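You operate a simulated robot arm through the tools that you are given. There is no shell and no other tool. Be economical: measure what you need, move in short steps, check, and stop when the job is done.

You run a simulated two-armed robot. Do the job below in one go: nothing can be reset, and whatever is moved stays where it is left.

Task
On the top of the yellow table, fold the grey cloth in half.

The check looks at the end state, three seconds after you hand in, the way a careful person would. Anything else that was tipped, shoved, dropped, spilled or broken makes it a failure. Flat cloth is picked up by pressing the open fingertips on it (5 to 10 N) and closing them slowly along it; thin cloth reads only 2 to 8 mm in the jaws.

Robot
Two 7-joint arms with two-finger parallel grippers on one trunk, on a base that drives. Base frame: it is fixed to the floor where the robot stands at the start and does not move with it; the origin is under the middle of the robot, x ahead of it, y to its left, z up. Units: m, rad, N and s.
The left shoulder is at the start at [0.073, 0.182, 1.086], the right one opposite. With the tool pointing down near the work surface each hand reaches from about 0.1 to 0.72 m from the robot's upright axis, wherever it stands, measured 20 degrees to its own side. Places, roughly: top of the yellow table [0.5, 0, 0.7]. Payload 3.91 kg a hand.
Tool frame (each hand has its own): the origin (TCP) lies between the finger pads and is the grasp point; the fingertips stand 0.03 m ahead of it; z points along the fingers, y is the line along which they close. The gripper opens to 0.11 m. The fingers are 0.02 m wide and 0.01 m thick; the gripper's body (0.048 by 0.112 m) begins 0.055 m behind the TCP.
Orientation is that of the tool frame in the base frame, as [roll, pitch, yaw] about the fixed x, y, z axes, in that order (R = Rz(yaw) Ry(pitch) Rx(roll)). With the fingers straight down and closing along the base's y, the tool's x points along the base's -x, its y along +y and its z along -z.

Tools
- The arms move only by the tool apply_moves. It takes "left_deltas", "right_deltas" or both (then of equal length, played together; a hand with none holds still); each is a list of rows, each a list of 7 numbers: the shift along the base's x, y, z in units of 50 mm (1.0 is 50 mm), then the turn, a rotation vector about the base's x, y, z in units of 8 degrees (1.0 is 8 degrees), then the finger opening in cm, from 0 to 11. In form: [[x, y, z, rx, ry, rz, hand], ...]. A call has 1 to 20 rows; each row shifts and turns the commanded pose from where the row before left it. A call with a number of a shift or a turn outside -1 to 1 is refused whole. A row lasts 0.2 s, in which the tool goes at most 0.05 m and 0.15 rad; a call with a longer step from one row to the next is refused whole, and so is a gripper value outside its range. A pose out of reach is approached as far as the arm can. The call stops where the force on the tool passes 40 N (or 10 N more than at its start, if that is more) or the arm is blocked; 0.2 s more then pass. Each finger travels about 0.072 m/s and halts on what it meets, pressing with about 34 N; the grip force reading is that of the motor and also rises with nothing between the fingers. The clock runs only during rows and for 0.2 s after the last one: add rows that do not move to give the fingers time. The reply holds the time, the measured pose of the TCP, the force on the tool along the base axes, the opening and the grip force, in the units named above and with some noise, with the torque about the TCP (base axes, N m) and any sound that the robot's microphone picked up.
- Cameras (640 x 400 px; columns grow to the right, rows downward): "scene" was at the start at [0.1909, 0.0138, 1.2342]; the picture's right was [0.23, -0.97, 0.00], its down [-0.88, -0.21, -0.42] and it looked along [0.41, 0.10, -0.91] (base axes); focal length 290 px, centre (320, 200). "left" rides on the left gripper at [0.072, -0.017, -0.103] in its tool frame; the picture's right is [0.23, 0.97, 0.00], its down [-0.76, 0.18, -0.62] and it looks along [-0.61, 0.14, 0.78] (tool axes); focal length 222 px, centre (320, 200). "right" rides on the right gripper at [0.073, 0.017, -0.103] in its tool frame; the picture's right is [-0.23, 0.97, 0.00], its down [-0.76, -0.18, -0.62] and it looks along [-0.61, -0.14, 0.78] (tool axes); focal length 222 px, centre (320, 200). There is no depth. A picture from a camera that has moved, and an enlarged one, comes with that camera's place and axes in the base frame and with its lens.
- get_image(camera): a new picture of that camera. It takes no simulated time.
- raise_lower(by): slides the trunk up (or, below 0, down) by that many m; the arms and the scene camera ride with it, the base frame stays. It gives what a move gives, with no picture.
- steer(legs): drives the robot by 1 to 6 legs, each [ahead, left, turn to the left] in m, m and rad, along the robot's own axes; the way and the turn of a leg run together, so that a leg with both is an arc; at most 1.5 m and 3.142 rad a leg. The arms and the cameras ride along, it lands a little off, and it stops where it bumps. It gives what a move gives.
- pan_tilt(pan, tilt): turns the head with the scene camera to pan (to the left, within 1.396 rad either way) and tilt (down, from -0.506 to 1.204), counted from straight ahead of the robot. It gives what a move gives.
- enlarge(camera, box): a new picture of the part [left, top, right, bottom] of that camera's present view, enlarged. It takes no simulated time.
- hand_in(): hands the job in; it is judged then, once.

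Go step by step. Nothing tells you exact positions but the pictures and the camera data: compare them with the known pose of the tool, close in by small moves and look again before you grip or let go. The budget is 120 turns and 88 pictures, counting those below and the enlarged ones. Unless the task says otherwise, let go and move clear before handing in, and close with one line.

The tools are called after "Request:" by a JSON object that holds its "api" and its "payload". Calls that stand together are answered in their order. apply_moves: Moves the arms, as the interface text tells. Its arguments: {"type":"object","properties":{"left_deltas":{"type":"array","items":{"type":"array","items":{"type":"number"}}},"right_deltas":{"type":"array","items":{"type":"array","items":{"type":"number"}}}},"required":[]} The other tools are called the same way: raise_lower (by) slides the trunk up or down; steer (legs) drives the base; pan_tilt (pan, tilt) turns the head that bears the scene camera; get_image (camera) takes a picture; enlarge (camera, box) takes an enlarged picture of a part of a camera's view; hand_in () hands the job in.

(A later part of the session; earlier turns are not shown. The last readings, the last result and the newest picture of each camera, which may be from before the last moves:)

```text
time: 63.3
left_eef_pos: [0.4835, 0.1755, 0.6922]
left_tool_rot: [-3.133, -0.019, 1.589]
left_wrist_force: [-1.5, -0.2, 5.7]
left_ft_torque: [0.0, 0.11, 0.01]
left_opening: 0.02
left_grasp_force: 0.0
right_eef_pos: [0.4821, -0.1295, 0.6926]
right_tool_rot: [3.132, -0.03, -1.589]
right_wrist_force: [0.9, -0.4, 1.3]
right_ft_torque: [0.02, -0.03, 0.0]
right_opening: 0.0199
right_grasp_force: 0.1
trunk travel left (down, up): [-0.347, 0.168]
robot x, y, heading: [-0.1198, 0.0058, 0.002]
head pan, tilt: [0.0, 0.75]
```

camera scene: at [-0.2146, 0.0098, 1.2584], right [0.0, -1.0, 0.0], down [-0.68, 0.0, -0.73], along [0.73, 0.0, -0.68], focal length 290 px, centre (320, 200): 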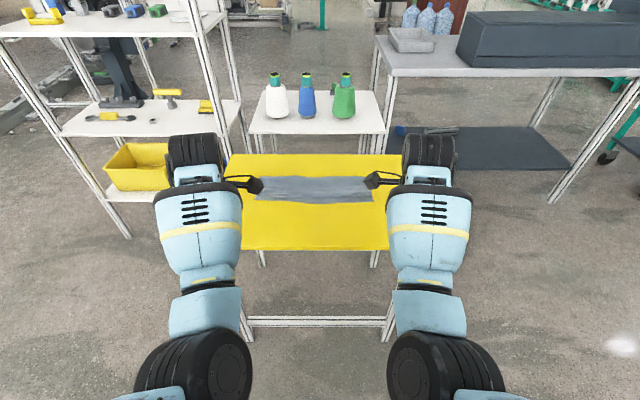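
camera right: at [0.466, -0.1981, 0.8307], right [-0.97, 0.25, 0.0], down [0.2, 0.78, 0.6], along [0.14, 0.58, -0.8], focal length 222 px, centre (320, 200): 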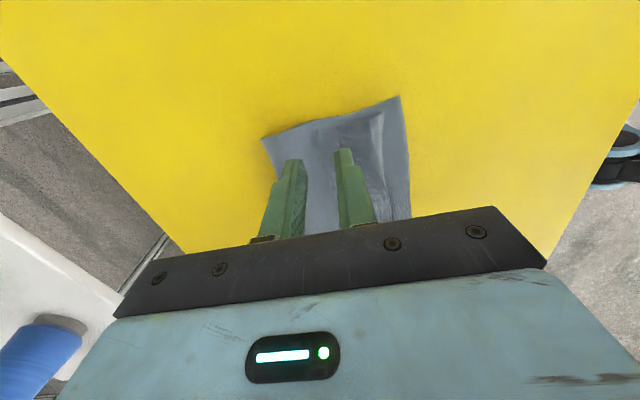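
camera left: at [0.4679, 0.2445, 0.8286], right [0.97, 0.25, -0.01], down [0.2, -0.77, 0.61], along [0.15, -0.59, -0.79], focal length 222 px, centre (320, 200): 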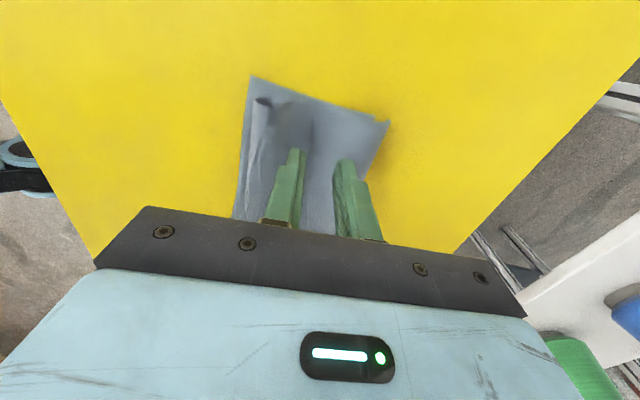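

Light contact on both hands. I'll open slowly to spread the lip outward.

Request:
{"api": "apply_moves", "payload": {"left_deltas": [[0, 0, 0, 0, 0, 0, 2.4], [0, 0, 0, 0, 0, 0, 2.8], [0, 0, 0, 0, 0, 0, 3.2], [0, 0, 0, 0, 0, 0, 3.6], [0, 0, 0, 0, 0, 0, 4.0], [0, 0, 0, 0, 0, 0, 4.4], [0, 0, 0, 0, 0, 0, 4.8], [0, 0, 0, 0, 0, 0, 5.2]], "right_deltas": [[0, 0, -0.02, 0, 0, 0, 2.4], [0, 0, 0, 0, 0, 0, 2.8], [0, 0, 0, 0, 0, 0, 3.2], [0, 0, 0, 0, 0, 0, 3.6], [0, 0, 0, 0, 0, 0, 4.0], [0, 0, 0, 0, 0, 0, 4.4], [0, 0, 0, 0, 0, 0, 4.8], [0, 0, 0, 0, 0, 0, 5.2]]}}

Request:
{"api": "enlarge", "payload": {"camera": "left", "box": [220, 60, 420, 185]}}

Request:
{"api": "enlarge", "payload": {"camera": "right", "box": [240, 80, 440, 205]}}

```text
time: 65.1
left_eef_pos: [0.4831, 0.1751, 0.6916]
left_tool_rot: [-3.133, -0.018, 1.587]
left_wrist_force: [-2.5, 0.4, 9.1]
left_ft_torque: [-0.04, 0.16, -0.01]
left_opening: 0.0487
left_grasp_force: 0.0
right_eef_pos: [0.4828, -0.1285, 0.6936]
right_tool_rot: [3.133, -0.029, -1.588]
right_wrist_force: [-0.9, 0.1, 5.8]
right_ft_torque: [0.05, 0.06, 0.0]
right_opening: 0.0499
right_grasp_force: 0.1
trunk travel left (down, up): [-0.347, 0.168]
robot x, y, heading: [-0.1182, 0.0113, 0.004]
head pan, tilt: [0.0, 0.75]
```

```text
3.20 times, centred on (320, 122) of left
camera zoom: at [0.4671, 0.2446, 0.796], right [0.97, 0.25, 0.0], down [0.2, -0.77, 0.61], along [0.15, -0.59, -0.79], focal length 711 px, centre (320, 448)
```

zoom: 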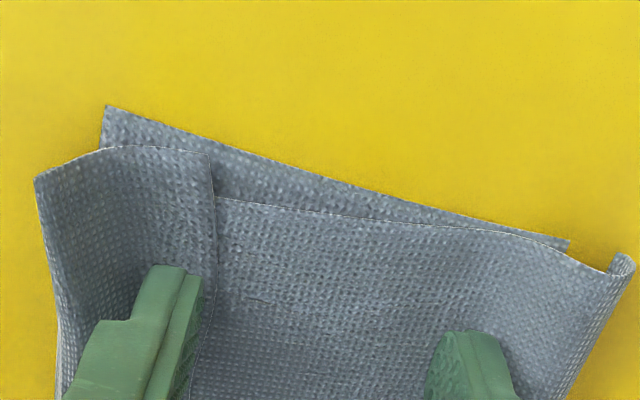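

```text
3.20 times, centred on (340, 142) of right
camera zoom: at [0.4657, -0.1979, 0.7985], right [-0.97, 0.24, 0.0], down [0.2, 0.78, 0.6], along [0.15, 0.58, -0.8], focal length 711 px, centre (256, 384)
```

zoom: 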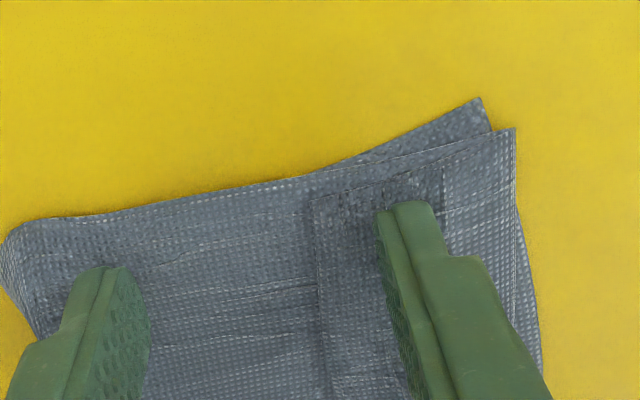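

The lip is rolling outward exactly as hoped. I'll keep opening.

Request:
{"api": "apply_moves", "payload": {"left_deltas": [[0, 0, 0, 0, 0, 0, 5.6], [0, 0, 0, 0, 0, 0, 6.0], [0, 0, 0, 0, 0, 0, 6.4], [0, 0, 0, 0, 0, 0, 6.8], [0, 0, 0, 0, 0, 0, 7.2], [0, 0, 0, 0, 0, 0, 7.6], [0, 0, 0, 0, 0, 0, 8.0], [0, 0, 0, 0, 0, 0, 8.0]], "right_deltas": [[0, 0, 0, 0, 0, 0, 5.6], [0, 0, 0, 0, 0, 0, 6.0], [0, 0, 0, 0, 0, 0, 6.4], [0, 0, 0, 0, 0, 0, 6.8], [0, 0, 0, 0, 0, 0, 7.2], [0, 0, 0, 0, 0, 0, 7.6], [0, 0, 0, 0, 0, 0, 8.0], [0, 0, 0, 0, 0, 0, 8.0]]}}

Request:
{"api": "enlarge", "payload": {"camera": "left", "box": [200, 60, 440, 210]}}

Request:
{"api": "enlarge", "payload": {"camera": "right", "box": [200, 60, 440, 210]}}

```text
time: 66.9
left_eef_pos: [0.4832, 0.1751, 0.6914]
left_tool_rot: [-3.135, -0.017, 1.591]
left_wrist_force: [-0.9, -0.1, 6.2]
left_ft_torque: [-0.03, -0.13, -0.04]
left_opening: 0.0776
left_grasp_force: 0.0
right_eef_pos: [0.4841, -0.1284, 0.6921]
right_tool_rot: [3.132, -0.027, -1.588]
right_wrist_force: [-0.9, 1.2, 5.2]
right_ft_torque: [0.03, -0.2, 0.03]
right_opening: 0.0793
right_grasp_force: 0.1
trunk travel left (down, up): [-0.347, 0.168]
robot x, y, heading: [-0.1201, 0.0077, -0.001]
head pan, tilt: [0.0, 0.75]
```

```text
2.67 times, centred on (320, 135) of left
camera zoom: at [0.4671, 0.2447, 0.796], right [0.97, 0.25, 0.0], down [0.2, -0.77, 0.61], along [0.15, -0.59, -0.79], focal length 592 px, centre (320, 373)
```

zoom: 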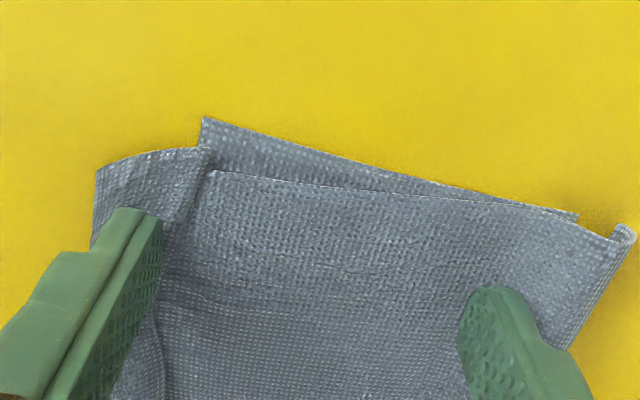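

```text
2.67 times, centred on (320, 135) of right
camera zoom: at [0.4657, -0.1978, 0.7986], right [-0.97, 0.24, 0.0], down [0.2, 0.78, 0.6], along [0.15, 0.58, -0.8], focal length 592 px, centre (320, 373)
```

zoom: 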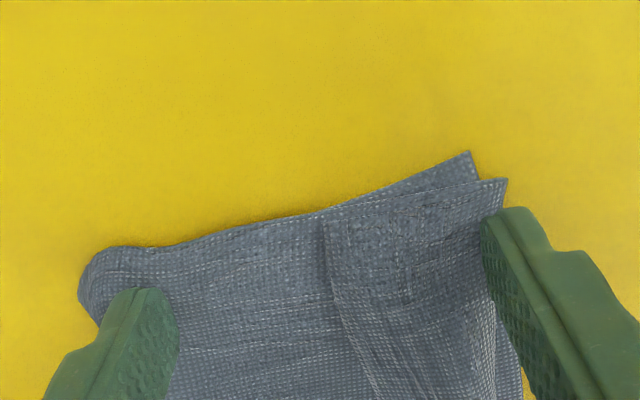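

The left lip is nearly unrolled, but the right finger slipped over its lip. I'll continue the left, and lift and reset the right.

Request:
{"api": "apply_moves", "payload": {"left_deltas": [[0, 0, 0, 0, 0, 0, 8.4], [0, 0, 0, 0, 0, 0, 8.8], [0, 0, 0, 0, 0, 0, 9.2], [0, 0, 0, 0, 0, 0, 9.6], [0, 0, 0, 0, 0, 0, 10.0], [0, 0, 0, 0, 0, 0, 10.4], [0, 0, 0, 0, 0, 0, 10.4]], "right_deltas": [[0, 0, 0.3, 0, 0, 0, 8.0], [0, 0, 0, 0, 0, 0, 6.0], [0, 0, 0, 0, 0, 0, 4.0], [0, 0, 0, 0, 0, 0, 2.5], [-0.1, 0, 0, 0, 0, 0, 2.5], [-0.1, 0, 0, 0, 0, 0, 2.5], [0, 0, 0, 0, 0, 0, 2.5]]}}

Request:
{"api": "enlarge", "payload": {"camera": "left", "box": [200, 60, 440, 210]}}

Request:
{"api": "enlarge", "payload": {"camera": "right", "box": [200, 60, 440, 210]}}

```text
time: 68.5
left_eef_pos: [0.4824, 0.174, 0.6921]
left_tool_rot: [-3.132, -0.018, 1.591]
left_wrist_force: [-2.0, 0.0, 10.3]
left_ft_torque: [0.0, -0.57, -0.01]
left_opening: 0.1029
left_grasp_force: 0.1
right_eef_pos: [0.4719, -0.1287, 0.7073]
right_tool_rot: [3.133, -0.028, -1.588]
right_wrist_force: [0.3, 0.3, 0.2]
right_ft_torque: [-0.01, -0.02, -0.01]
right_opening: 0.0252
right_grasp_force: 0.1
trunk travel left (down, up): [-0.347, 0.168]
robot x, y, heading: [-0.1227, 0.0055, -0.001]
head pan, tilt: [0.0, 0.75]
```

```text
2.67 times, centred on (320, 135) of left
camera zoom: at [0.4673, 0.2446, 0.7959], right [0.97, 0.25, 0.0], down [0.2, -0.77, 0.61], along [0.15, -0.59, -0.79], focal length 592 px, centre (320, 373)
```

zoom: 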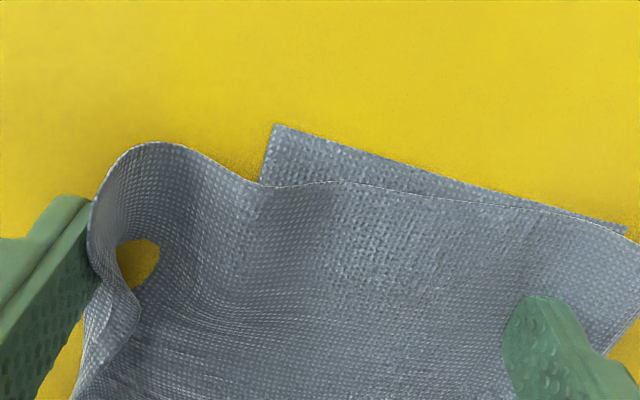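

```text
2.67 times, centred on (320, 135) of right
camera zoom: at [0.4556, -0.198, 0.8133], right [-0.97, 0.24, 0.0], down [0.2, 0.78, 0.6], along [0.15, 0.58, -0.8], focal length 592 px, centre (320, 373)
```

zoom: 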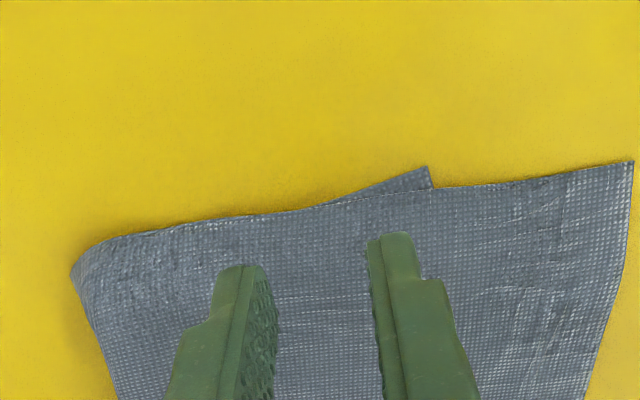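

Both lips are fully unrolled; the top edge now overshoots the bottom edge a bit. I'll lift off and take an overall look.

Request:
{"api": "apply_moves", "payload": {"left_deltas": [[0, 0, 0.3, 0, 0, 0, 10.4], [0, 0, 0.5, 0, 0, 0, 10.4], [0, 0, 0.6, 0, 0, 0, 10.4]], "right_deltas": [[0, 0, 0.3, 0, 0, 0, 2.5], [0, 0, 0.5, 0, 0, 0, 2.5], [0, 0, 0.4, 0, 0, 0, 2.5]]}}

Request:
{"api": "steer", "payload": {"legs": [[-0.4, 0, 0]]}}

Request:
{"api": "enlarge", "payload": {"camera": "scene", "box": [250, 145, 390, 232]}}

```text
time: 69.3
left_eef_pos: [0.4838, 0.1768, 0.7622]
left_tool_rot: [-3.132, -0.018, 1.591]
left_wrist_force: [-0.7, -0.5, 0.1]
left_ft_torque: [0.0, 0.0, 0.02]
left_opening: 0.1039
left_grasp_force: 0.1
right_eef_pos: [0.4724, -0.1277, 0.766]
right_tool_rot: [3.134, -0.029, -1.587]
right_wrist_force: [0.2, 0.2, 0.4]
right_ft_torque: [0.03, 0.01, 0.0]
right_opening: 0.0251
right_grasp_force: 0.1
trunk travel left (down, up): [-0.347, 0.168]
robot x, y, heading: [-0.1228, 0.0139, 0.0]
head pan, tilt: [0.0, 0.75]
```

```text
time: 71.8
left_eef_pos: [0.0826, 0.1743, 0.7616]
left_tool_rot: [-3.133, -0.017, 1.589]
left_wrist_force: [-0.5, 0.3, 0.1]
left_ft_torque: [0.0, -0.02, 0.01]
left_opening: 0.1039
left_grasp_force: 0.2
right_eef_pos: [0.0713, -0.13, 0.7662]
right_tool_rot: [3.132, -0.031, -1.591]
right_wrist_force: [-1.0, 0.2, 0.1]
right_ft_torque: [0.0, -0.04, 0.01]
right_opening: 0.0249
right_grasp_force: 0.2
trunk travel left (down, up): [-0.347, 0.168]
robot x, y, heading: [-0.5207, 0.009, 0.001]
head pan, tilt: [0.0, 0.75]
```

```text
4.57 times, centred on (320, 188) of scene
camera zoom: at [-0.3061, 0.0095, 1.2585], right [0.0, -1.0, 0.0], down [-0.68, 0.0, -0.73], along [0.73, 0.0, -0.68], focal length 1327 px, centre (320, 253)
```

zoom: 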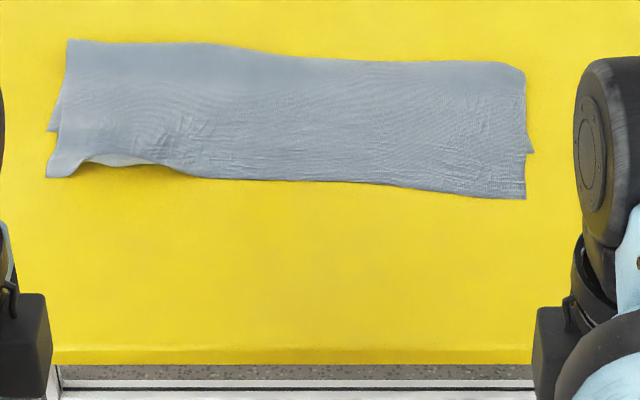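

Now both layers lie flat, but the top layer overshoots the bottom edge by about 50 mm (left edge at 0.414 over 0.469, right at 0.392 over 0.443). I'll pinch the top layer's overhanging corners, lift, shift them 50 mm toward +x and lay them down, so the fold rolls out. First I prepare the hands, then drive in.

Request:
{"api": "apply_moves", "payload": {"left_deltas": [[0, 0, 0, 0, 0, 0.6, 8], [0, 0, 0, 0, 0, 0.6, 6], [0, 0, 0, 0, 0, 0.6, 4], [0, 0, 0, 0, 0, 0.6, 4], [0, 0, 0, 0, 0, 0, 4]], "right_deltas": [[0, 0.1, 0, 0.05, 0, -0.6, 4], [0, 0.1, 0, 0.05, 0, -0.6, 4], [0, 0.1, 0, 0.05, 0, -0.6, 4], [0, 0, 0, 0.05, 0, -0.6, 4], [0, 0, 0, 0, 0, 0, 4]]}}

Request:
{"api": "steer", "payload": {"legs": [[0.36, 0.005, 0]]}}

Request:
{"api": "get_image", "payload": {"camera": "left"}}

Request:
{"api": "get_image", "payload": {"camera": "right"}}

```text
time: 73.0
left_eef_pos: [0.084, 0.1734, 0.7619]
left_tool_rot: [-3.134, -0.018, 1.924]
left_wrist_force: [-0.7, -0.1, -0.5]
left_ft_torque: [-0.03, 0.0, 0.0]
left_opening: 0.04
left_grasp_force: 0.0
right_eef_pos: [0.0711, -0.1136, 0.7666]
right_tool_rot: [3.128, -0.002, -1.928]
right_wrist_force: [0.5, 0.3, -0.2]
right_ft_torque: [-0.01, 0.01, 0.02]
right_opening: 0.0397
right_grasp_force: 0.1
trunk travel left (down, up): [-0.347, 0.168]
robot x, y, heading: [-0.5221, 0.0119, 0.001]
head pan, tilt: [0.0, 0.75]
```

```text
time: 75.3
left_eef_pos: [0.4446, 0.1798, 0.762]
left_tool_rot: [-3.131, -0.018, 1.924]
left_wrist_force: [1.1, 0.4, -0.1]
left_ft_torque: [0.0, -0.04, -0.05]
left_opening: 0.0399
left_grasp_force: 0.0
right_eef_pos: [0.4338, -0.1078, 0.7659]
right_tool_rot: [3.126, -0.003, -1.923]
right_wrist_force: [0.2, -0.2, 0.0]
right_ft_torque: [0.0, 0.02, -0.01]
right_opening: 0.0398
right_grasp_force: 0.1
trunk travel left (down, up): [-0.347, 0.168]
robot x, y, heading: [-0.1617, 0.0162, 0.004]
head pan, tilt: [0.0, 0.75]
```

```text
28 pictures are left
camera left: at [0.4068, 0.2403, 0.8658], right [0.83, 0.55, -0.01], down [0.44, -0.66, 0.61], along [0.33, -0.51, -0.79], focal length 222 px, centre (320, 200)
```

left: 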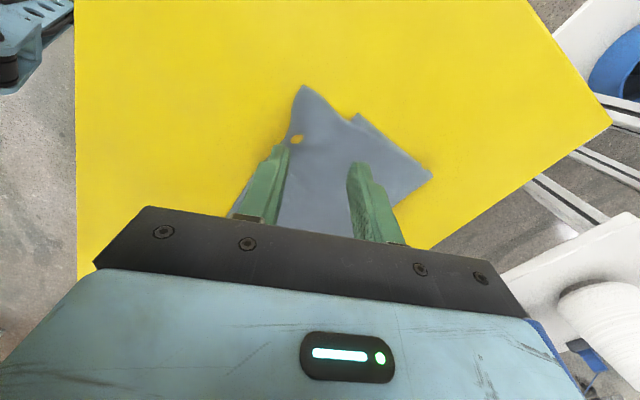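

```text
27 pictures are left
camera right: at [0.3946, -0.1704, 0.8699], right [-0.84, 0.55, 0.01], down [0.44, 0.65, 0.62], along [0.33, 0.52, -0.79], focal length 222 px, centre (320, 200)
```

right: 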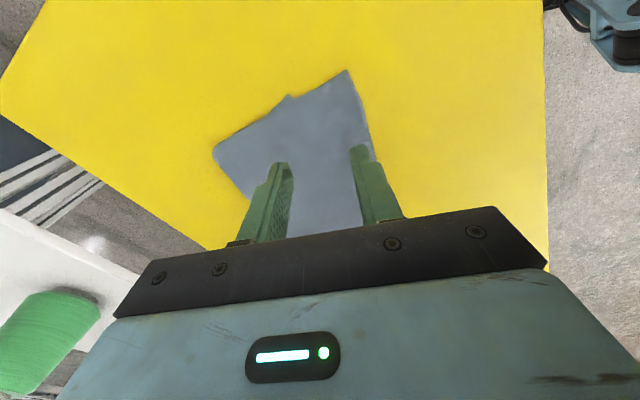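

The left corner is at (0.415, 0.201) and the right at (0.390, -0.134). I'll nudge the hands so the outer fingers land just inside the top edge, and descend.

Request:
{"api": "apply_moves", "payload": {"left_deltas": [[0.06, 0, -0.3, 0, 0, 0, 4], [0.06, 0, -0.3, 0, 0, 0, 4], [0, 0, -0.3, 0, 0, 0, 4], [0, 0, -0.3, 0, 0, 0, 4]], "right_deltas": [[-0.06, 0, -0.3, 0, 0, 0, 4], [-0.06, 0, -0.3, 0, 0, 0, 4], [0, 0, -0.3, 0, 0, 0, 4], [0, 0, -0.35, 0, 0, 0, 4]]}}

Request:
{"api": "enlarge", "payload": {"camera": "left", "box": [200, 60, 440, 210]}}

Request:
{"api": "enlarge", "payload": {"camera": "right", "box": [200, 60, 440, 210]}}

```text
time: 76.3
left_eef_pos: [0.4507, 0.1792, 0.7008]
left_tool_rot: [-3.132, -0.018, 1.925]
left_wrist_force: [0.9, 0.1, -0.6]
left_ft_torque: [-0.01, -0.06, 0.01]
left_opening: 0.0401
left_grasp_force: 0.0
right_eef_pos: [0.4272, -0.1075, 0.7033]
right_tool_rot: [3.126, -0.001, -1.923]
right_wrist_force: [-0.6, -0.5, 0.3]
right_ft_torque: [0.02, 0.01, 0.01]
right_opening: 0.0397
right_grasp_force: 0.1
trunk travel left (down, up): [-0.347, 0.168]
robot x, y, heading: [-0.1593, 0.0189, -0.001]
head pan, tilt: [0.0, 0.75]
```

```text
2.67 times, centred on (320, 135) of left
camera zoom: at [0.4126, 0.2403, 0.8055], right [0.83, 0.55, -0.01], down [0.44, -0.66, 0.61], along [0.33, -0.51, -0.79], focal length 592 px, centre (320, 373)
```

zoom: 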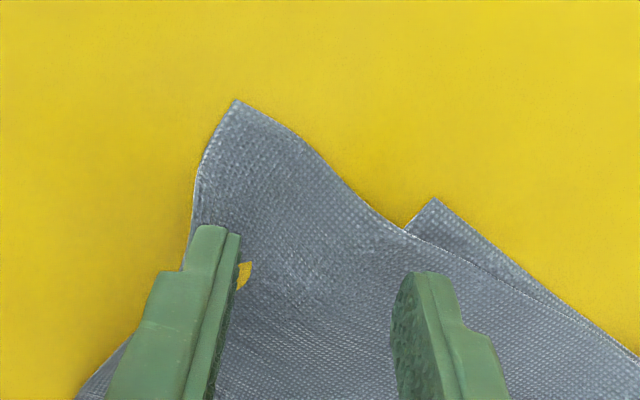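

```text
2.67 times, centred on (320, 135) of right
camera zoom: at [0.3883, -0.1706, 0.8072], right [-0.84, 0.55, 0.01], down [0.44, 0.65, 0.62], along [0.33, 0.52, -0.79], focal length 592 px, centre (320, 373)
```

zoom: 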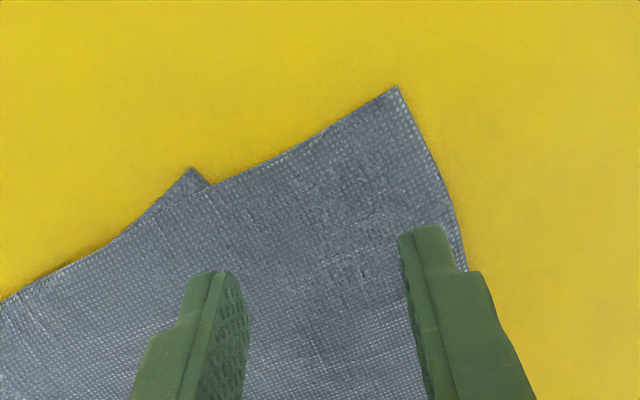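

Good placement on both. Pressing down.

Request:
{"api": "apply_moves", "payload": {"left_deltas": [[0, 0, -0.1, 0, 0, 0, 4], [0, 0, -0.06, 0, 0, 0, 4], [0, 0, -0.04, 0, 0, 0, 4], [0, 0, 0, 0, 0, 0, 4]], "right_deltas": [[0, 0, -0.12, 0, 0, 0, 4], [0, 0, -0.1, 0, 0, 0, 4], [0, 0, -0.03, 0, 0, 0, 4], [0, 0, 0, 0, 0, 0, 4]]}}

```text
time: 77.3
left_eef_pos: [0.4503, 0.1794, 0.6925]
left_tool_rot: [-3.131, -0.018, 1.923]
left_wrist_force: [-0.2, -0.5, 2.1]
left_ft_torque: [0.0, -0.04, -0.02]
left_opening: 0.04
left_grasp_force: 0.1
right_eef_pos: [0.4276, -0.1073, 0.6915]
right_tool_rot: [3.129, 0.0, -1.924]
right_wrist_force: [-0.2, 0.9, 5.9]
right_ft_torque: [-0.04, -0.1, 0.01]
right_opening: 0.0397
right_grasp_force: 0.1
trunk travel left (down, up): [-0.347, 0.168]
robot x, y, heading: [-0.1607, 0.0141, -0.002]
head pan, tilt: [0.0, 0.75]
```

Request:
{"api": "apply_moves", "payload": {"left_deltas": [[0, 0, -0.05, 0, 0, 0, 4], [0, 0, 0, 0, 0, 0, 4]], "right_deltas": [[0, 0, -0.02, 0, 0, 0, 4], [0, 0, 0, 0, 0, 0, 4]]}}

```text
time: 77.9
left_eef_pos: [0.4498, 0.1792, 0.6924]
left_tool_rot: [-3.138, -0.015, 1.923]
left_wrist_force: [0.1, -0.1, 12.6]
left_ft_torque: [0.06, -0.36, 0.01]
left_opening: 0.0403
left_grasp_force: 0.1
right_eef_pos: [0.4255, -0.1063, 0.6928]
right_tool_rot: [3.13, -0.001, -1.924]
right_wrist_force: [-0.1, 1.2, 10.2]
right_ft_torque: [-0.1, -0.26, 0.08]
right_opening: 0.0399
right_grasp_force: 0.1
trunk travel left (down, up): [-0.347, 0.168]
robot x, y, heading: [-0.1614, 0.0131, 0.003]
head pan, tilt: [0.0, 0.75]
```

Both press at 10–12 N. Closing slowly.

Request:
{"api": "apply_moves", "payload": {"left_deltas": [[0, 0, 0, 0, 0, 0, 3.75], [0, 0, 0, 0, 0, 0, 3.5], [0, 0, 0, 0, 0, 0, 3.25], [0, 0, 0, 0, 0, 0, 3.0], [0, 0, 0, 0, 0, 0, 2.75], [0, 0, 0, 0, 0, 0, 2.5], [0, 0, 0, 0, 0, 0, 2.25], [0, 0, 0, 0, 0, 0, 2.0], [0, 0, 0, 0, 0, 0, 1.75], [0, 0, 0, 0, 0, 0, 1.5], [0, 0, 0, 0, 0, 0, 1.25], [0, 0, 0, 0, 0, 0, 1.0], [0, 0, 0, 0, 0, 0, 0.75], [0, 0, 0, 0, 0, 0, 0.5], [0, 0, 0, 0, 0, 0, 0.25], [0, 0, 0, 0, 0, 0, 0], [0, 0, 0, 0, 0, 0, 0], [0, 0, 0, 0, 0, 0, 0]], "right_deltas": [[0, 0, 0, 0, 0, 0, 3.75], [0, 0, 0, 0, 0, 0, 3.5], [0, 0, 0, 0, 0, 0, 3.25], [0, 0, 0, 0, 0, 0, 3.0], [0, 0, 0, 0, 0, 0, 2.75], [0, 0, 0, 0, 0, 0, 2.5], [0, 0, 0, 0, 0, 0, 2.25], [0, 0, 0, 0, 0, 0, 2.0], [0, 0, 0, 0, 0, 0, 1.75], [0, 0, 0, 0, 0, 0, 1.5], [0, 0, 0, 0, 0, 0, 1.25], [0, 0, 0, 0, 0, 0, 1.0], [0, 0, 0, 0, 0, 0, 0.75], [0, 0, 0, 0, 0, 0, 0.5], [0, 0, 0, 0, 0, 0, 0.25], [0, 0, 0, 0, 0, 0, 0], [0, 0, 0, 0, 0, 0, 0], [0, 0, 0, 0, 0, 0, 0]]}}

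Request:
{"api": "enlarge", "payload": {"camera": "left", "box": [200, 60, 440, 210]}}

Request:
{"api": "enlarge", "payload": {"camera": "right", "box": [200, 60, 440, 210]}}

```text
time: 81.7
left_eef_pos: [0.4507, 0.1801, 0.6915]
left_tool_rot: [-3.137, -0.015, 1.926]
left_wrist_force: [4.0, 2.0, 21.2]
left_ft_torque: [-0.05, -0.27, 0.03]
left_opening: 0.0
left_grasp_force: 34.0
right_eef_pos: [0.4259, -0.1081, 0.6916]
right_tool_rot: [3.128, 0.001, -1.922]
right_wrist_force: [3.0, -0.8, 15.8]
right_ft_torque: [-0.04, -0.16, 0.04]
right_opening: 0.0001
right_grasp_force: 33.8
trunk travel left (down, up): [-0.347, 0.168]
robot x, y, heading: [-0.158, 0.0151, 0.0]
head pan, tilt: [0.0, 0.75]
```

```text
2.67 times, centred on (320, 135) of left
camera zoom: at [0.4112, 0.2401, 0.7955], right [0.83, 0.55, 0.0], down [0.44, -0.66, 0.61], along [0.33, -0.51, -0.79], focal length 592 px, centre (320, 373)
```

zoom: 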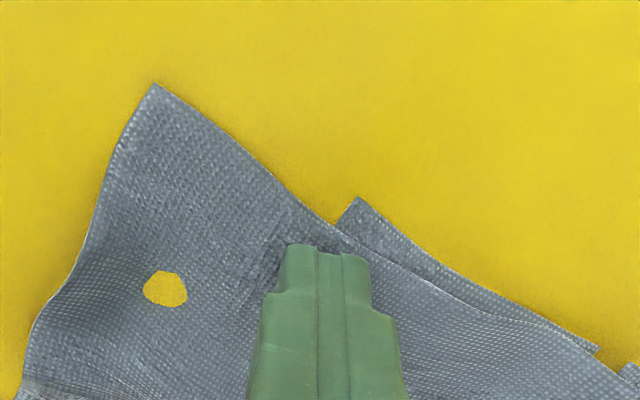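

```text
2.67 times, centred on (320, 135) of right
camera zoom: at [0.3869, -0.1705, 0.7958], right [-0.84, 0.55, 0.01], down [0.44, 0.65, 0.62], along [0.33, 0.52, -0.78], focal length 592 px, centre (320, 373)
```

zoom: 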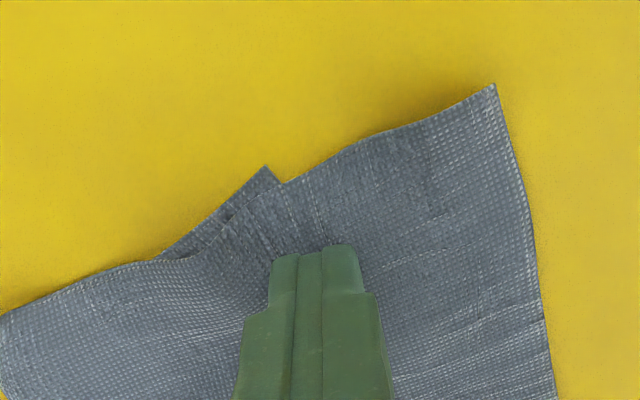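

The fingers slid over without pinching. Closing along y instead keeps both fingers on the single-layer overhang and suits the arms better. I'll lift, turn the hands back to the natural yaw and open to 50 mm.

Request:
{"api": "apply_moves", "payload": {"left_deltas": [[0, 0, 0.4, 0, 0, 0, 0], [0, 0, 0.5, 0, 0, 0, 0], [-0.045, -0.04, 0, 0, 0, 0.87, 2], [-0.045, -0.04, 0, 0, 0, 0.87, 4], [-0.045, -0.04, 0, 0, 0, 0.87, 5], [-0.045, -0.04, 0, 0, 0, 0.87, 5], [-0.045, -0.04, 0, 0, 0, 0.87, 5], [-0.045, -0.04, 0, 0, 0, 0.87, 5], [-0.045, -0.04, 0, 0, 0, 0.87, 5], [-0.045, -0.04, 0, 0, 0, 0.87, 5], [-0.045, -0.04, 0, 0, 0, 0.87, 5], [-0.045, -0.04, 0, 0, 0, 0.87, 5], [0, 0, 0, 0, 0, 0, 5]], "right_deltas": [[0, 0, 0.4, 0, 0, 0, 0], [0, 0, 0.5, 0, 0, 0, 0], [-0.042, 0.04, 0, 0, 0, -0.87, 2], [-0.042, 0.04, 0, 0, 0, -0.87, 4], [-0.042, 0.04, 0, 0, 0, -0.87, 5], [-0.042, 0.04, 0, 0, 0, -0.87, 5], [-0.042, 0.04, 0, 0, 0, -0.87, 5], [-0.042, 0.04, 0, 0, 0, -0.87, 5], [-0.042, 0.04, 0, 0, 0, -0.87, 5], [-0.042, 0.04, 0, 0, 0, -0.87, 5], [-0.042, 0.04, 0, 0, 0, -0.87, 5], [-0.042, 0.04, 0, 0, 0, -0.87, 5], [0, 0, 0, 0, 0, 0, 5]]}}

Request:
{"api": "get_image", "payload": {"camera": "left"}}

Request:
{"api": "get_image", "payload": {"camera": "right"}}

```text
time: 84.5
left_eef_pos: [0.4282, 0.1601, 0.7345]
left_tool_rot: [-3.132, -0.018, 3.141]
left_wrist_force: [-0.2, 0.2, -0.3]
left_ft_torque: [-0.03, 0.04, -0.03]
left_opening: 0.0502
left_grasp_force: 0.1
right_eef_pos: [0.4063, -0.087, 0.7354]
right_tool_rot: [3.125, -0.002, -3.141]
right_wrist_force: [0.1, 0.1, 1.0]
right_ft_torque: [-0.05, 0.01, 0.05]
right_opening: 0.0502
right_grasp_force: 0.0
trunk travel left (down, up): [-0.347, 0.168]
robot x, y, heading: [-0.1583, 0.0138, 0.006]
head pan, tilt: [0.0, 0.75]
```

```text
22 pictures are left
camera left: at [0.3594, 0.1437, 0.8385], right [-0.23, 0.97, -0.01], down [0.77, 0.18, 0.61], along [0.59, 0.13, -0.79], focal length 222 px, centre (320, 200)
```

left: 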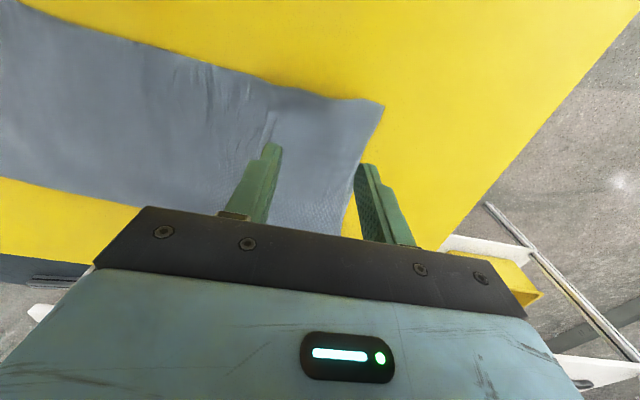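

```text
21 pictures are left
camera right: at [0.3344, -0.0727, 0.8393], right [0.23, 0.97, 0.01], down [0.76, -0.19, 0.62], along [0.61, -0.13, -0.79], focal length 222 px, centre (320, 200)
```

right: 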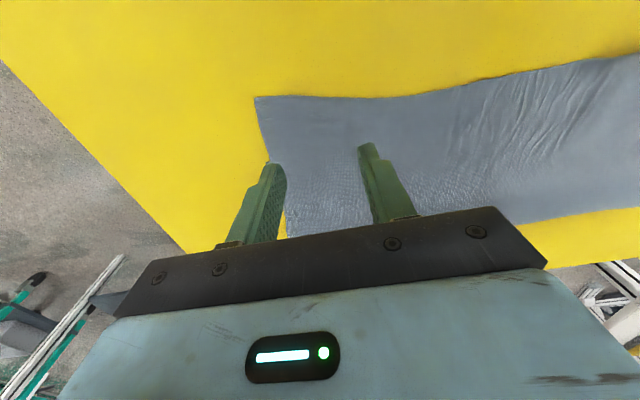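

The top edge is now at x ≈ 0.395 on the left and ≈ 0.372 on the right. I'll shift back 19 mm and press both hands on the overhang.

Request:
{"api": "apply_moves", "payload": {"left_deltas": [[-0.19, -0.05, 0, 0, 0, 0, 5], [-0.19, -0.05, 0, 0, 0, 0, 5], [0, 0, -0.3, 0, 0, 0, 5], [0, 0, -0.3, 0, 0, 0, 5], [0, 0, -0.2, 0, 0, 0, 5], [0, 0, -0.06, 0, 0, 0, 5], [0, 0, -0.03, 0, 0, 0, 5], [0, 0, 0, 0, 0, 0, 5]], "right_deltas": [[-0.19, 0, 0, 0, 0, 0, 5], [-0.19, 0, 0, 0, 0, 0, 5], [0, 0, -0.3, 0, 0, 0, 5], [0, 0, -0.3, 0, 0, 0, 5], [0, 0, -0.2, 0, 0, 0, 5], [0, 0, -0.06, 0, 0, 0, 5], [0, 0, -0.04, 0, 0, 0, 5], [0, 0, 0, 0, 0, 0, 5]]}}

Request:
{"api": "get_image", "payload": {"camera": "left"}}

```text
time: 86.3
left_eef_pos: [0.4102, 0.1539, 0.6916]
left_tool_rot: [-3.133, -0.013, 3.138]
left_wrist_force: [1.0, 0.3, 8.1]
left_ft_torque: [0.25, -0.11, -0.04]
left_opening: 0.0501
left_grasp_force: 0.3
right_eef_pos: [0.3876, -0.0876, 0.6916]
right_tool_rot: [3.127, 0.002, -3.138]
right_wrist_force: [-0.3, -0.6, 13.5]
right_ft_torque: [-0.46, 0.06, -0.04]
right_opening: 0.0507
right_grasp_force: 0.7
trunk travel left (down, up): [-0.347, 0.168]
robot x, y, heading: [-0.1601, 0.0139, 0.003]
head pan, tilt: [0.0, 0.75]
```

```text
20 pictures are left
camera left: at [0.3399, 0.1386, 0.7953], right [-0.22, 0.97, -0.01], down [0.77, 0.18, 0.61], along [0.6, 0.13, -0.79], focal length 222 px, centre (320, 200)
```

left: 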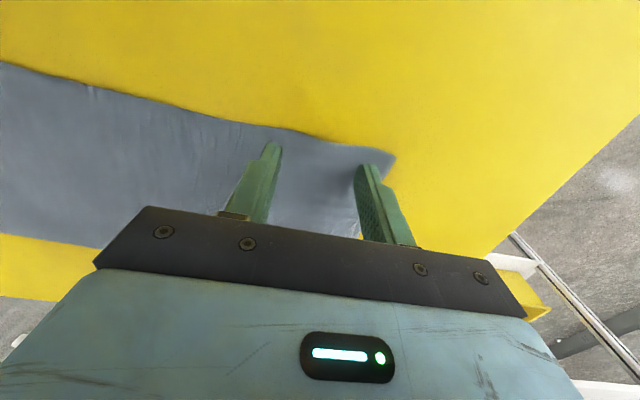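

Both fingers sit on the edge strip. Pressing slightly more and closing slowly.

Request:
{"api": "apply_moves", "payload": {"left_deltas": [[0, 0, -0.03, 0, 0, 0, 4.8], [0, 0, 0, 0, 0, 0, 4.5], [0, 0, 0, 0, 0, 0, 4.2], [0, 0, 0, 0, 0, 0, 3.9], [0, 0, 0, 0, 0, 0, 3.6], [0, 0, 0, 0, 0, 0, 3.3], [0, 0, 0, 0, 0, 0, 3.0], [0, 0, 0, 0, 0, 0, 2.7], [0, 0, 0, 0, 0, 0, 2.4], [0, 0, 0, 0, 0, 0, 2.1], [0, 0, 0, 0, 0, 0, 1.8], [0, 0, 0, 0, 0, 0, 1.5], [0, 0, 0, 0, 0, 0, 1.2], [0, 0, 0, 0, 0, 0, 0.9], [0, 0, 0, 0, 0, 0, 0.6], [0, 0, 0, 0, 0, 0, 0.3], [0, 0, 0, 0, 0, 0, 0], [0, 0, 0, 0, 0, 0, 0]], "right_deltas": [[0, 0, -0.02, 0, 0, 0, 4.8], [0, 0, 0, 0, 0, 0, 4.5], [0, 0, 0, 0, 0, 0, 4.2], [0, 0, 0, 0, 0, 0, 3.9], [0, 0, 0, 0, 0, 0, 3.6], [0, 0, 0, 0, 0, 0, 3.3], [0, 0, 0, 0, 0, 0, 3.0], [0, 0, 0, 0, 0, 0, 2.7], [0, 0, 0, 0, 0, 0, 2.4], [0, 0, 0, 0, 0, 0, 2.1], [0, 0, 0, 0, 0, 0, 1.8], [0, 0, 0, 0, 0, 0, 1.5], [0, 0, 0, 0, 0, 0, 1.2], [0, 0, 0, 0, 0, 0, 0.9], [0, 0, 0, 0, 0, 0, 0.6], [0, 0, 0, 0, 0, 0, 0.3], [0, 0, 0, 0, 0, 0, 0], [0, 0, 0, 0, 0, 0, 0]]}}

```text
time: 90.1
left_eef_pos: [0.4088, 0.1538, 0.6908]
left_tool_rot: [-3.131, -0.014, 3.136]
left_wrist_force: [0.2, -13.6, 22.0]
left_ft_torque: [-0.33, -0.2, -0.14]
left_opening: 0.0022
left_grasp_force: 34.5
right_eef_pos: [0.3853, -0.0861, 0.6918]
right_tool_rot: [3.124, 0.003, -3.137]
right_wrist_force: [-1.3, 11.1, 28.4]
right_ft_torque: [0.18, 0.09, 0.18]
right_opening: 0.0018
right_grasp_force: 34.3
trunk travel left (down, up): [-0.347, 0.168]
robot x, y, heading: [-0.1585, 0.013, 0.001]
head pan, tilt: [0.0, 0.75]
```

Both hands hold cloth now, at 2.2 and 1.8 mm. I'll ease the sideways tension and lift a little to check.

Request:
{"api": "apply_moves", "payload": {"left_deltas": [[0, -0.08, 0.1, 0, 0, 0, 0], [0, -0.06, 0.2, 0, 0, 0, 0], [0, 0, 0.3, 0, 0, 0, 0], [0, 0, 0.3, 0, 0, 0, 0]], "right_deltas": [[0, 0.08, 0.1, 0, 0, 0, 0], [0, 0.06, 0.2, 0, 0, 0, 0], [0, 0, 0.3, 0, 0, 0, 0], [0, 0, 0.3, 0, 0, 0, 0]]}}

Request:
{"api": "get_image", "payload": {"camera": "scene"}}

Request:
{"api": "get_image", "payload": {"camera": "left"}}

Request:
{"api": "get_image", "payload": {"camera": "right"}}

```text
time: 91.1
left_eef_pos: [0.4099, 0.1494, 0.7337]
left_tool_rot: [-3.133, -0.02, 3.139]
left_wrist_force: [0.4, 0.1, 0.4]
left_ft_torque: [0.02, -0.01, 0.01]
left_opening: 0.0019
left_grasp_force: 34.2
right_eef_pos: [0.3877, -0.0809, 0.7351]
right_tool_rot: [3.128, -0.001, -3.14]
right_wrist_force: [0.0, -0.5, 1.3]
right_ft_torque: [0.03, -0.02, 0.06]
right_opening: 0.0017
right_grasp_force: 33.7
trunk travel left (down, up): [-0.347, 0.168]
robot x, y, heading: [-0.1642, 0.0168, 0.006]
head pan, tilt: [0.0, 0.75]
```

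```text
19 pictures are left
camera scene: at [0.0551, 0.0149, 1.2584], right [0.0, -1.0, 0.0], down [-0.68, 0.0, -0.73], along [0.73, 0.0, -0.68], focal length 290 px, centre (320, 200)
```

scene: 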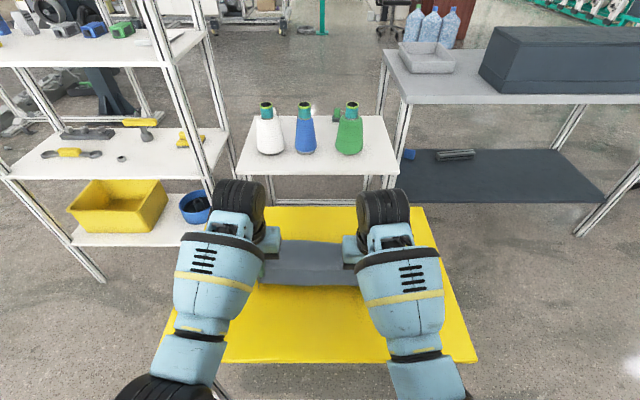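

```text
18 pictures are left
camera left: at [0.3396, 0.1323, 0.8379], right [-0.23, 0.97, 0.0], down [0.77, 0.18, 0.61], along [0.59, 0.13, -0.79], focal length 222 px, centre (320, 200)
```

left: 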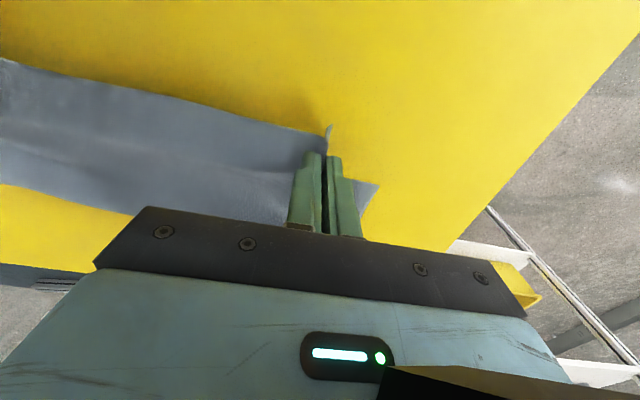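

```text
17 pictures are left
camera right: at [0.3151, -0.0663, 0.8387], right [0.22, 0.97, 0.01], down [0.76, -0.18, 0.62], along [0.61, -0.13, -0.79], focal length 222 px, centre (320, 200)
```

right: 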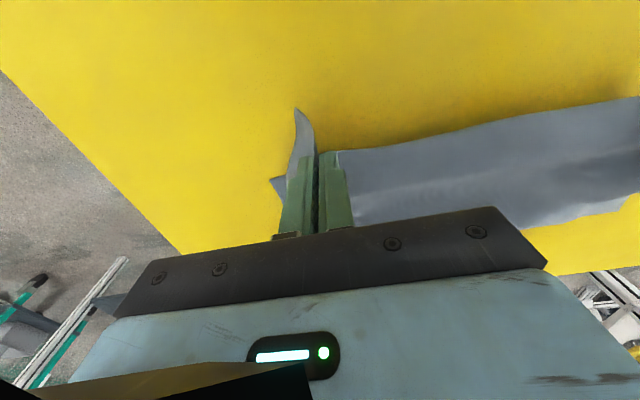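

Both corners are held right at the edge, and the bottom edge is visible at x ≈ 0.441 (left) and 0.417 (right). I'll lift the top layer up and over toward +x so the fold line moves out, then look.

Request:
{"api": "apply_moves", "payload": {"left_deltas": [[0.28, 0.01, 0.2, 0, 0, 0, 0], [0.28, 0.01, 0.2, 0, 0, 0, 0], [0.28, 0.01, 0.2, 0, 0, 0, 0], [0.28, 0.01, 0.2, 0, 0, 0, 0], [0.28, 0.01, 0.2, 0, 0, 0, 0], [0.28, 0.01, 0.2, 0, 0, 0, 0], [0.28, 0.01, 0.2, 0, 0, 0, 0], [0.28, 0.01, 0.2, 0, 0, 0, 0], [0.28, 0.01, 0, 0, 0, 0, 0], [0.28, 0.01, 0, 0, 0, 0, 0]], "right_deltas": [[0.28, 0.01, 0.2, 0, 0, 0, 0], [0.28, 0.01, 0.2, 0, 0, 0, 0], [0.28, 0.01, 0.2, 0, 0, 0, 0], [0.28, 0.01, 0.2, 0, 0, 0, 0], [0.28, 0.01, 0.2, 0, 0, 0, 0], [0.28, 0.01, 0.2, 0, 0, 0, 0], [0.28, 0.01, 0.2, 0, 0, 0, 0], [0.28, 0.01, 0.2, 0, 0, 0, 0], [0.28, 0.01, 0, 0, 0, 0, 0], [0.28, 0.01, 0, 0, 0, 0, 0]]}}

Request:
{"api": "get_image", "payload": {"camera": "scene"}}

```text
time: 93.3
left_eef_pos: [0.538, 0.1559, 0.815]
left_tool_rot: [-3.13, -0.017, -3.141]
left_wrist_force: [0.6, -0.3, 0.1]
left_ft_torque: [0.01, 0.01, 0.02]
left_opening: 0.0017
left_grasp_force: 33.8
left hand out of reach, approached as far as the arm can: row 10
right_eef_pos: [0.5274, -0.0763, 0.814]
right_tool_rot: [3.125, -0.003, -3.136]
right_wrist_force: [0.0, -0.3, 0.2]
right_ft_torque: [0.0, -0.02, 0.01]
right_opening: 0.0019
right_grasp_force: 33.7
trunk travel left (down, up): [-0.347, 0.168]
robot x, y, heading: [-0.159, 0.0158, -0.002]
head pan, tilt: [0.0, 0.75]
```

```text
16 pictures are left
camera scene: at [0.0551, 0.0149, 1.2585], right [0.0, -1.0, 0.0], down [-0.68, 0.0, -0.73], along [0.73, 0.0, -0.68], focal length 290 px, centre (320, 200)
```

scene: 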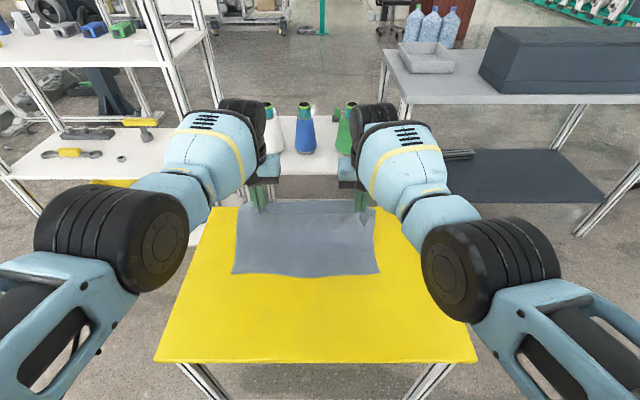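

The top layer hangs upright over its fold line and the bottom lies flat, with its near edge at x ≈ 0.443. I'll fold back down so the edges meet.

Request:
{"api": "apply_moves", "payload": {"left_deltas": [[-0.24, 0.02, -0.12, 0, 0, 0, 0], [-0.24, 0.02, -0.12, 0, 0, 0, 0], [-0.24, 0.02, -0.12, 0, 0, 0, 0], [-0.24, 0.02, -0.12, 0, 0, 0, 0], [-0.24, 0.02, -0.12, 0, 0, 0, 0], [-0.09, 0, -0.35, 0, 0, 0, 0], [-0.09, 0, -0.35, 0, 0, 0, 0], [-0.09, 0, -0.35, 0, 0, 0, 0], [-0.09, 0, -0.3, 0, 0, 0, 0], [-0.09, 0, -0.3, 0, 0, 0, 0], [0, 0, 0, 0, 0, 0, 0]], "right_deltas": [[-0.22, 0, -0.12, 0, 0, 0, 0], [-0.22, 0, -0.12, 0, 0, 0, 0], [-0.22, 0, -0.12, 0, 0, 0, 0], [-0.22, 0, -0.12, 0, 0, 0, 0], [-0.22, 0, -0.12, 0, 0, 0, 0], [-0.088, 0, -0.35, 0, 0, 0, 0], [-0.088, 0, -0.35, 0, 0, 0, 0], [-0.088, 0, -0.35, 0, 0, 0, 0], [-0.088, 0, -0.3, 0, 0, 0, 0], [-0.088, 0, -0.3, 0, 0, 0, 0], [0, 0, 0, 0, 0, 0, 0]]}}

Request:
{"api": "get_image", "payload": {"camera": "left"}}

Request:
{"api": "get_image", "payload": {"camera": "right"}}

```text
time: 95.7
left_eef_pos: [0.4554, 0.1597, 0.7019]
left_tool_rot: [-3.133, -0.016, 3.137]
left_wrist_force: [0.3, -3.4, -0.3]
left_ft_torque: [-0.08, 0.02, -0.03]
left_opening: 0.002
left_grasp_force: 34.0
right_eef_pos: [0.4507, -0.0768, 0.7008]
right_tool_rot: [3.127, -0.001, -3.139]
right_wrist_force: [0.1, 2.6, -0.3]
right_ft_torque: [0.09, -0.01, 0.05]
right_opening: 0.0018
right_grasp_force: 34.1
trunk travel left (down, up): [-0.347, 0.168]
robot x, y, heading: [-0.1635, 0.0124, 0.007]
head pan, tilt: [0.0, 0.75]
```

```text
15 pictures are left
camera left: at [0.3865, 0.1436, 0.8059], right [-0.22, 0.97, -0.01], down [0.77, 0.18, 0.61], along [0.59, 0.13, -0.79], focal length 222 px, centre (320, 200)
```

left: 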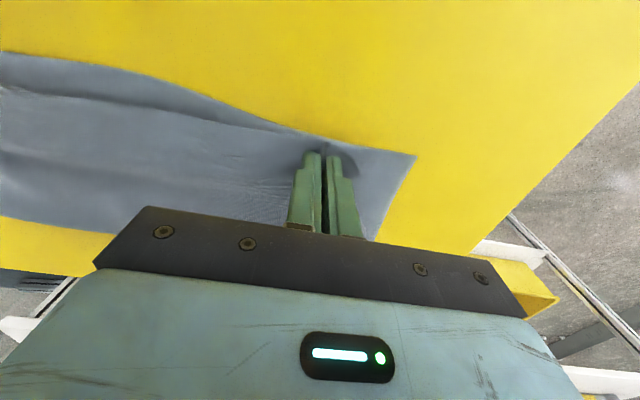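

```text
14 pictures are left
camera right: at [0.3782, -0.0608, 0.805], right [0.22, 0.97, 0.01], down [0.76, -0.18, 0.62], along [0.61, -0.13, -0.78], focal length 222 px, centre (320, 200)
```

right: 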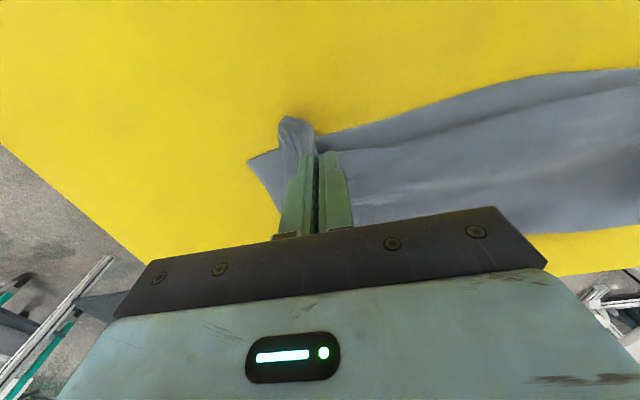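

The bottom corners read (0.442, 0.225) and (0.443, -0.127), so the top edge is aligned. I'll lower the last few mm and open slowly while touching, so the pinched folds spread flat.

Request:
{"api": "apply_moves", "payload": {"left_deltas": [[0, 0.03, -0.1, 0, 0, 0, 0], [0, 0.03, -0.07, 0, 0, 0, 0], [0, 0, 0, 0, 0, 0, 0.4], [0, 0, 0, 0, 0, 0, 0.8], [0, 0, 0, 0, 0, 0, 1.2], [0, 0, 0, 0, 0, 0, 1.6], [0, 0, 0, 0, 0, 0, 2.0], [0, 0, 0, 0, 0, 0, 2.5], [0, 0, 0, 0, 0, 0, 3.0], [0, 0, 0, 0, 0, 0, 3.5], [0, 0, 0, 0, 0, 0, 4.0], [0, 0, 0, 0, 0, 0, 4.5], [0, 0, 0, 0, 0, 0, 5.0], [0, 0, 0, 0, 0, 0, 5.0]], "right_deltas": [[0, -0.02, -0.1, 0, 0, 0, 0], [0, -0.02, -0.06, 0, 0, 0, 0], [0, 0, 0, 0, 0, 0, 0.4], [0, 0, 0, 0, 0, 0, 0.8], [0, 0, 0, 0, 0, 0, 1.2], [0, 0, 0, 0, 0, 0, 1.6], [0, 0, 0, 0, 0, 0, 2.0], [0, 0, 0, 0, 0, 0, 2.5], [0, 0, 0, 0, 0, 0, 3.0], [0, 0, 0, 0, 0, 0, 3.5], [0, 0, 0, 0, 0, 0, 4.0], [0, 0, 0, 0, 0, 0, 4.5], [0, 0, 0, 0, 0, 0, 5.0], [0, 0, 0, 0, 0, 0, 5.0]]}}

Request:
{"api": "get_image", "payload": {"camera": "left"}}

Request:
{"api": "get_image", "payload": {"camera": "right"}}

```text
time: 98.7
left_eef_pos: [0.4556, 0.1637, 0.6942]
left_tool_rot: [-3.134, -0.018, 3.139]
left_wrist_force: [0.2, 0.0, 0.2]
left_ft_torque: [0.01, 0.03, 0.02]
left_opening: 0.0499
left_grasp_force: 0.0
right_eef_pos: [0.4504, -0.077, 0.6933]
right_tool_rot: [3.128, -0.002, -3.137]
right_wrist_force: [0.1, 1.0, 0.6]
right_ft_torque: [0.0, 0.01, 0.02]
right_opening: 0.0503
right_grasp_force: 0.1
trunk travel left (down, up): [-0.347, 0.168]
robot x, y, heading: [-0.1599, 0.0164, 0.0]
head pan, tilt: [0.0, 0.75]
```

```text
13 pictures are left
camera left: at [0.3867, 0.1466, 0.7979], right [-0.22, 0.97, -0.01], down [0.77, 0.18, 0.61], along [0.59, 0.13, -0.79], focal length 222 px, centre (320, 200)
```

left: 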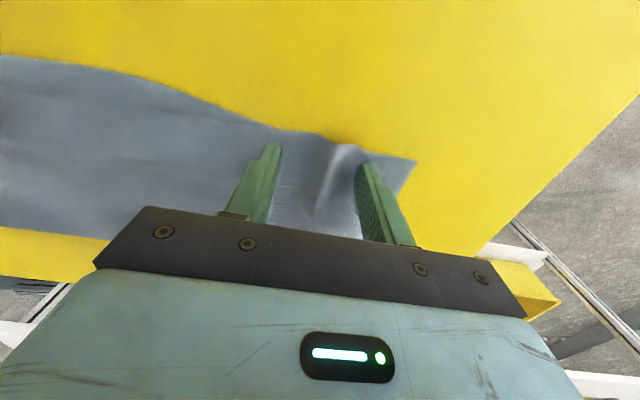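

```text
12 pictures are left
camera right: at [0.3784, -0.0626, 0.7974], right [0.22, 0.97, 0.01], down [0.76, -0.18, 0.62], along [0.61, -0.13, -0.79], focal length 222 px, centre (320, 200)
```

right: 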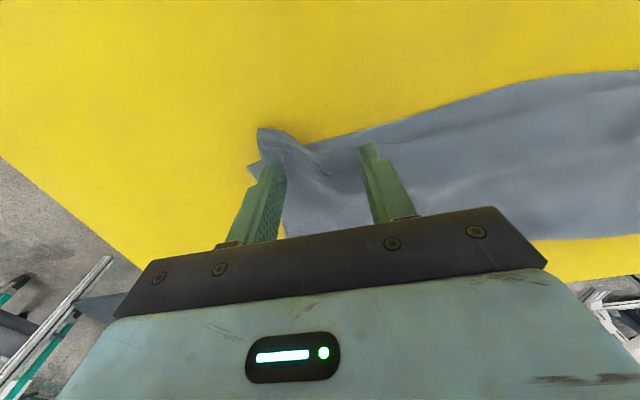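

Released, and the edges line up closely. I'll lift clear, back off, and take an overall look.

Request:
{"api": "apply_moves", "payload": {"left_deltas": [[0, 0, 0.2, 0, 0, 0, 5], [0, 0, 0.4, 0, 0, 0, 5], [0, 0, 0.6, 0, 0, 0, 5], [0, 0, 0.6, 0, 0, 0, 5]], "right_deltas": [[0, 0, 0.2, 0, 0, 0, 5], [0, 0, 0.4, 0, 0, 0, 5], [0, 0, 0.6, 0, 0, 0, 5], [0, 0, 0.6, 0, 0, 0, 5]]}}

Request:
{"api": "steer", "payload": {"legs": [[-0.36, 0, 0]]}}

Request:
{"api": "enlarge", "payload": {"camera": "scene", "box": [250, 145, 390, 232]}}

```text
time: 99.7
left_eef_pos: [0.4544, 0.1614, 0.7834]
left_tool_rot: [-3.133, -0.02, 3.138]
left_wrist_force: [0.2, -0.4, 0.2]
left_ft_torque: [0.0, 0.02, -0.03]
left_opening: 0.0503
left_grasp_force: 0.0
right_eef_pos: [0.4501, -0.0776, 0.7831]
right_tool_rot: [3.127, -0.002, -3.138]
right_wrist_force: [0.1, 0.7, -0.5]
right_ft_torque: [-0.02, 0.01, 0.0]
right_opening: 0.0498
right_grasp_force: 0.1
trunk travel left (down, up): [-0.347, 0.168]
robot x, y, heading: [-0.159, 0.0136, 0.002]
head pan, tilt: [0.0, 0.75]
```

```text
time: 102.0
left_eef_pos: [0.0961, 0.1612, 0.7844]
left_tool_rot: [-3.134, -0.017, 3.139]
left_wrist_force: [-0.3, 0.4, 0.2]
left_ft_torque: [-0.02, -0.01, -0.02]
left_opening: 0.0501
left_grasp_force: 0.1
right_eef_pos: [0.0901, -0.0789, 0.7828]
right_tool_rot: [3.126, -0.001, -3.139]
right_wrist_force: [0.2, 0.0, -0.7]
right_ft_torque: [0.01, -0.05, -0.01]
right_opening: 0.0502
right_grasp_force: 0.1
trunk travel left (down, up): [-0.347, 0.168]
robot x, y, heading: [-0.523, 0.011, 0.0]
head pan, tilt: [0.0, 0.75]
```

```text
4.57 times, centred on (320, 188) of scene
camera zoom: at [-0.3053, 0.0145, 1.2586], right [0.0, -1.0, 0.0], down [-0.68, 0.0, -0.73], along [0.73, 0.0, -0.68], focal length 1327 px, centre (320, 253)
```

zoom: 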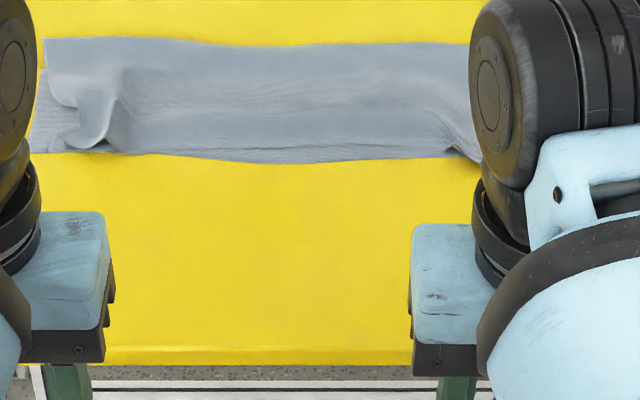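

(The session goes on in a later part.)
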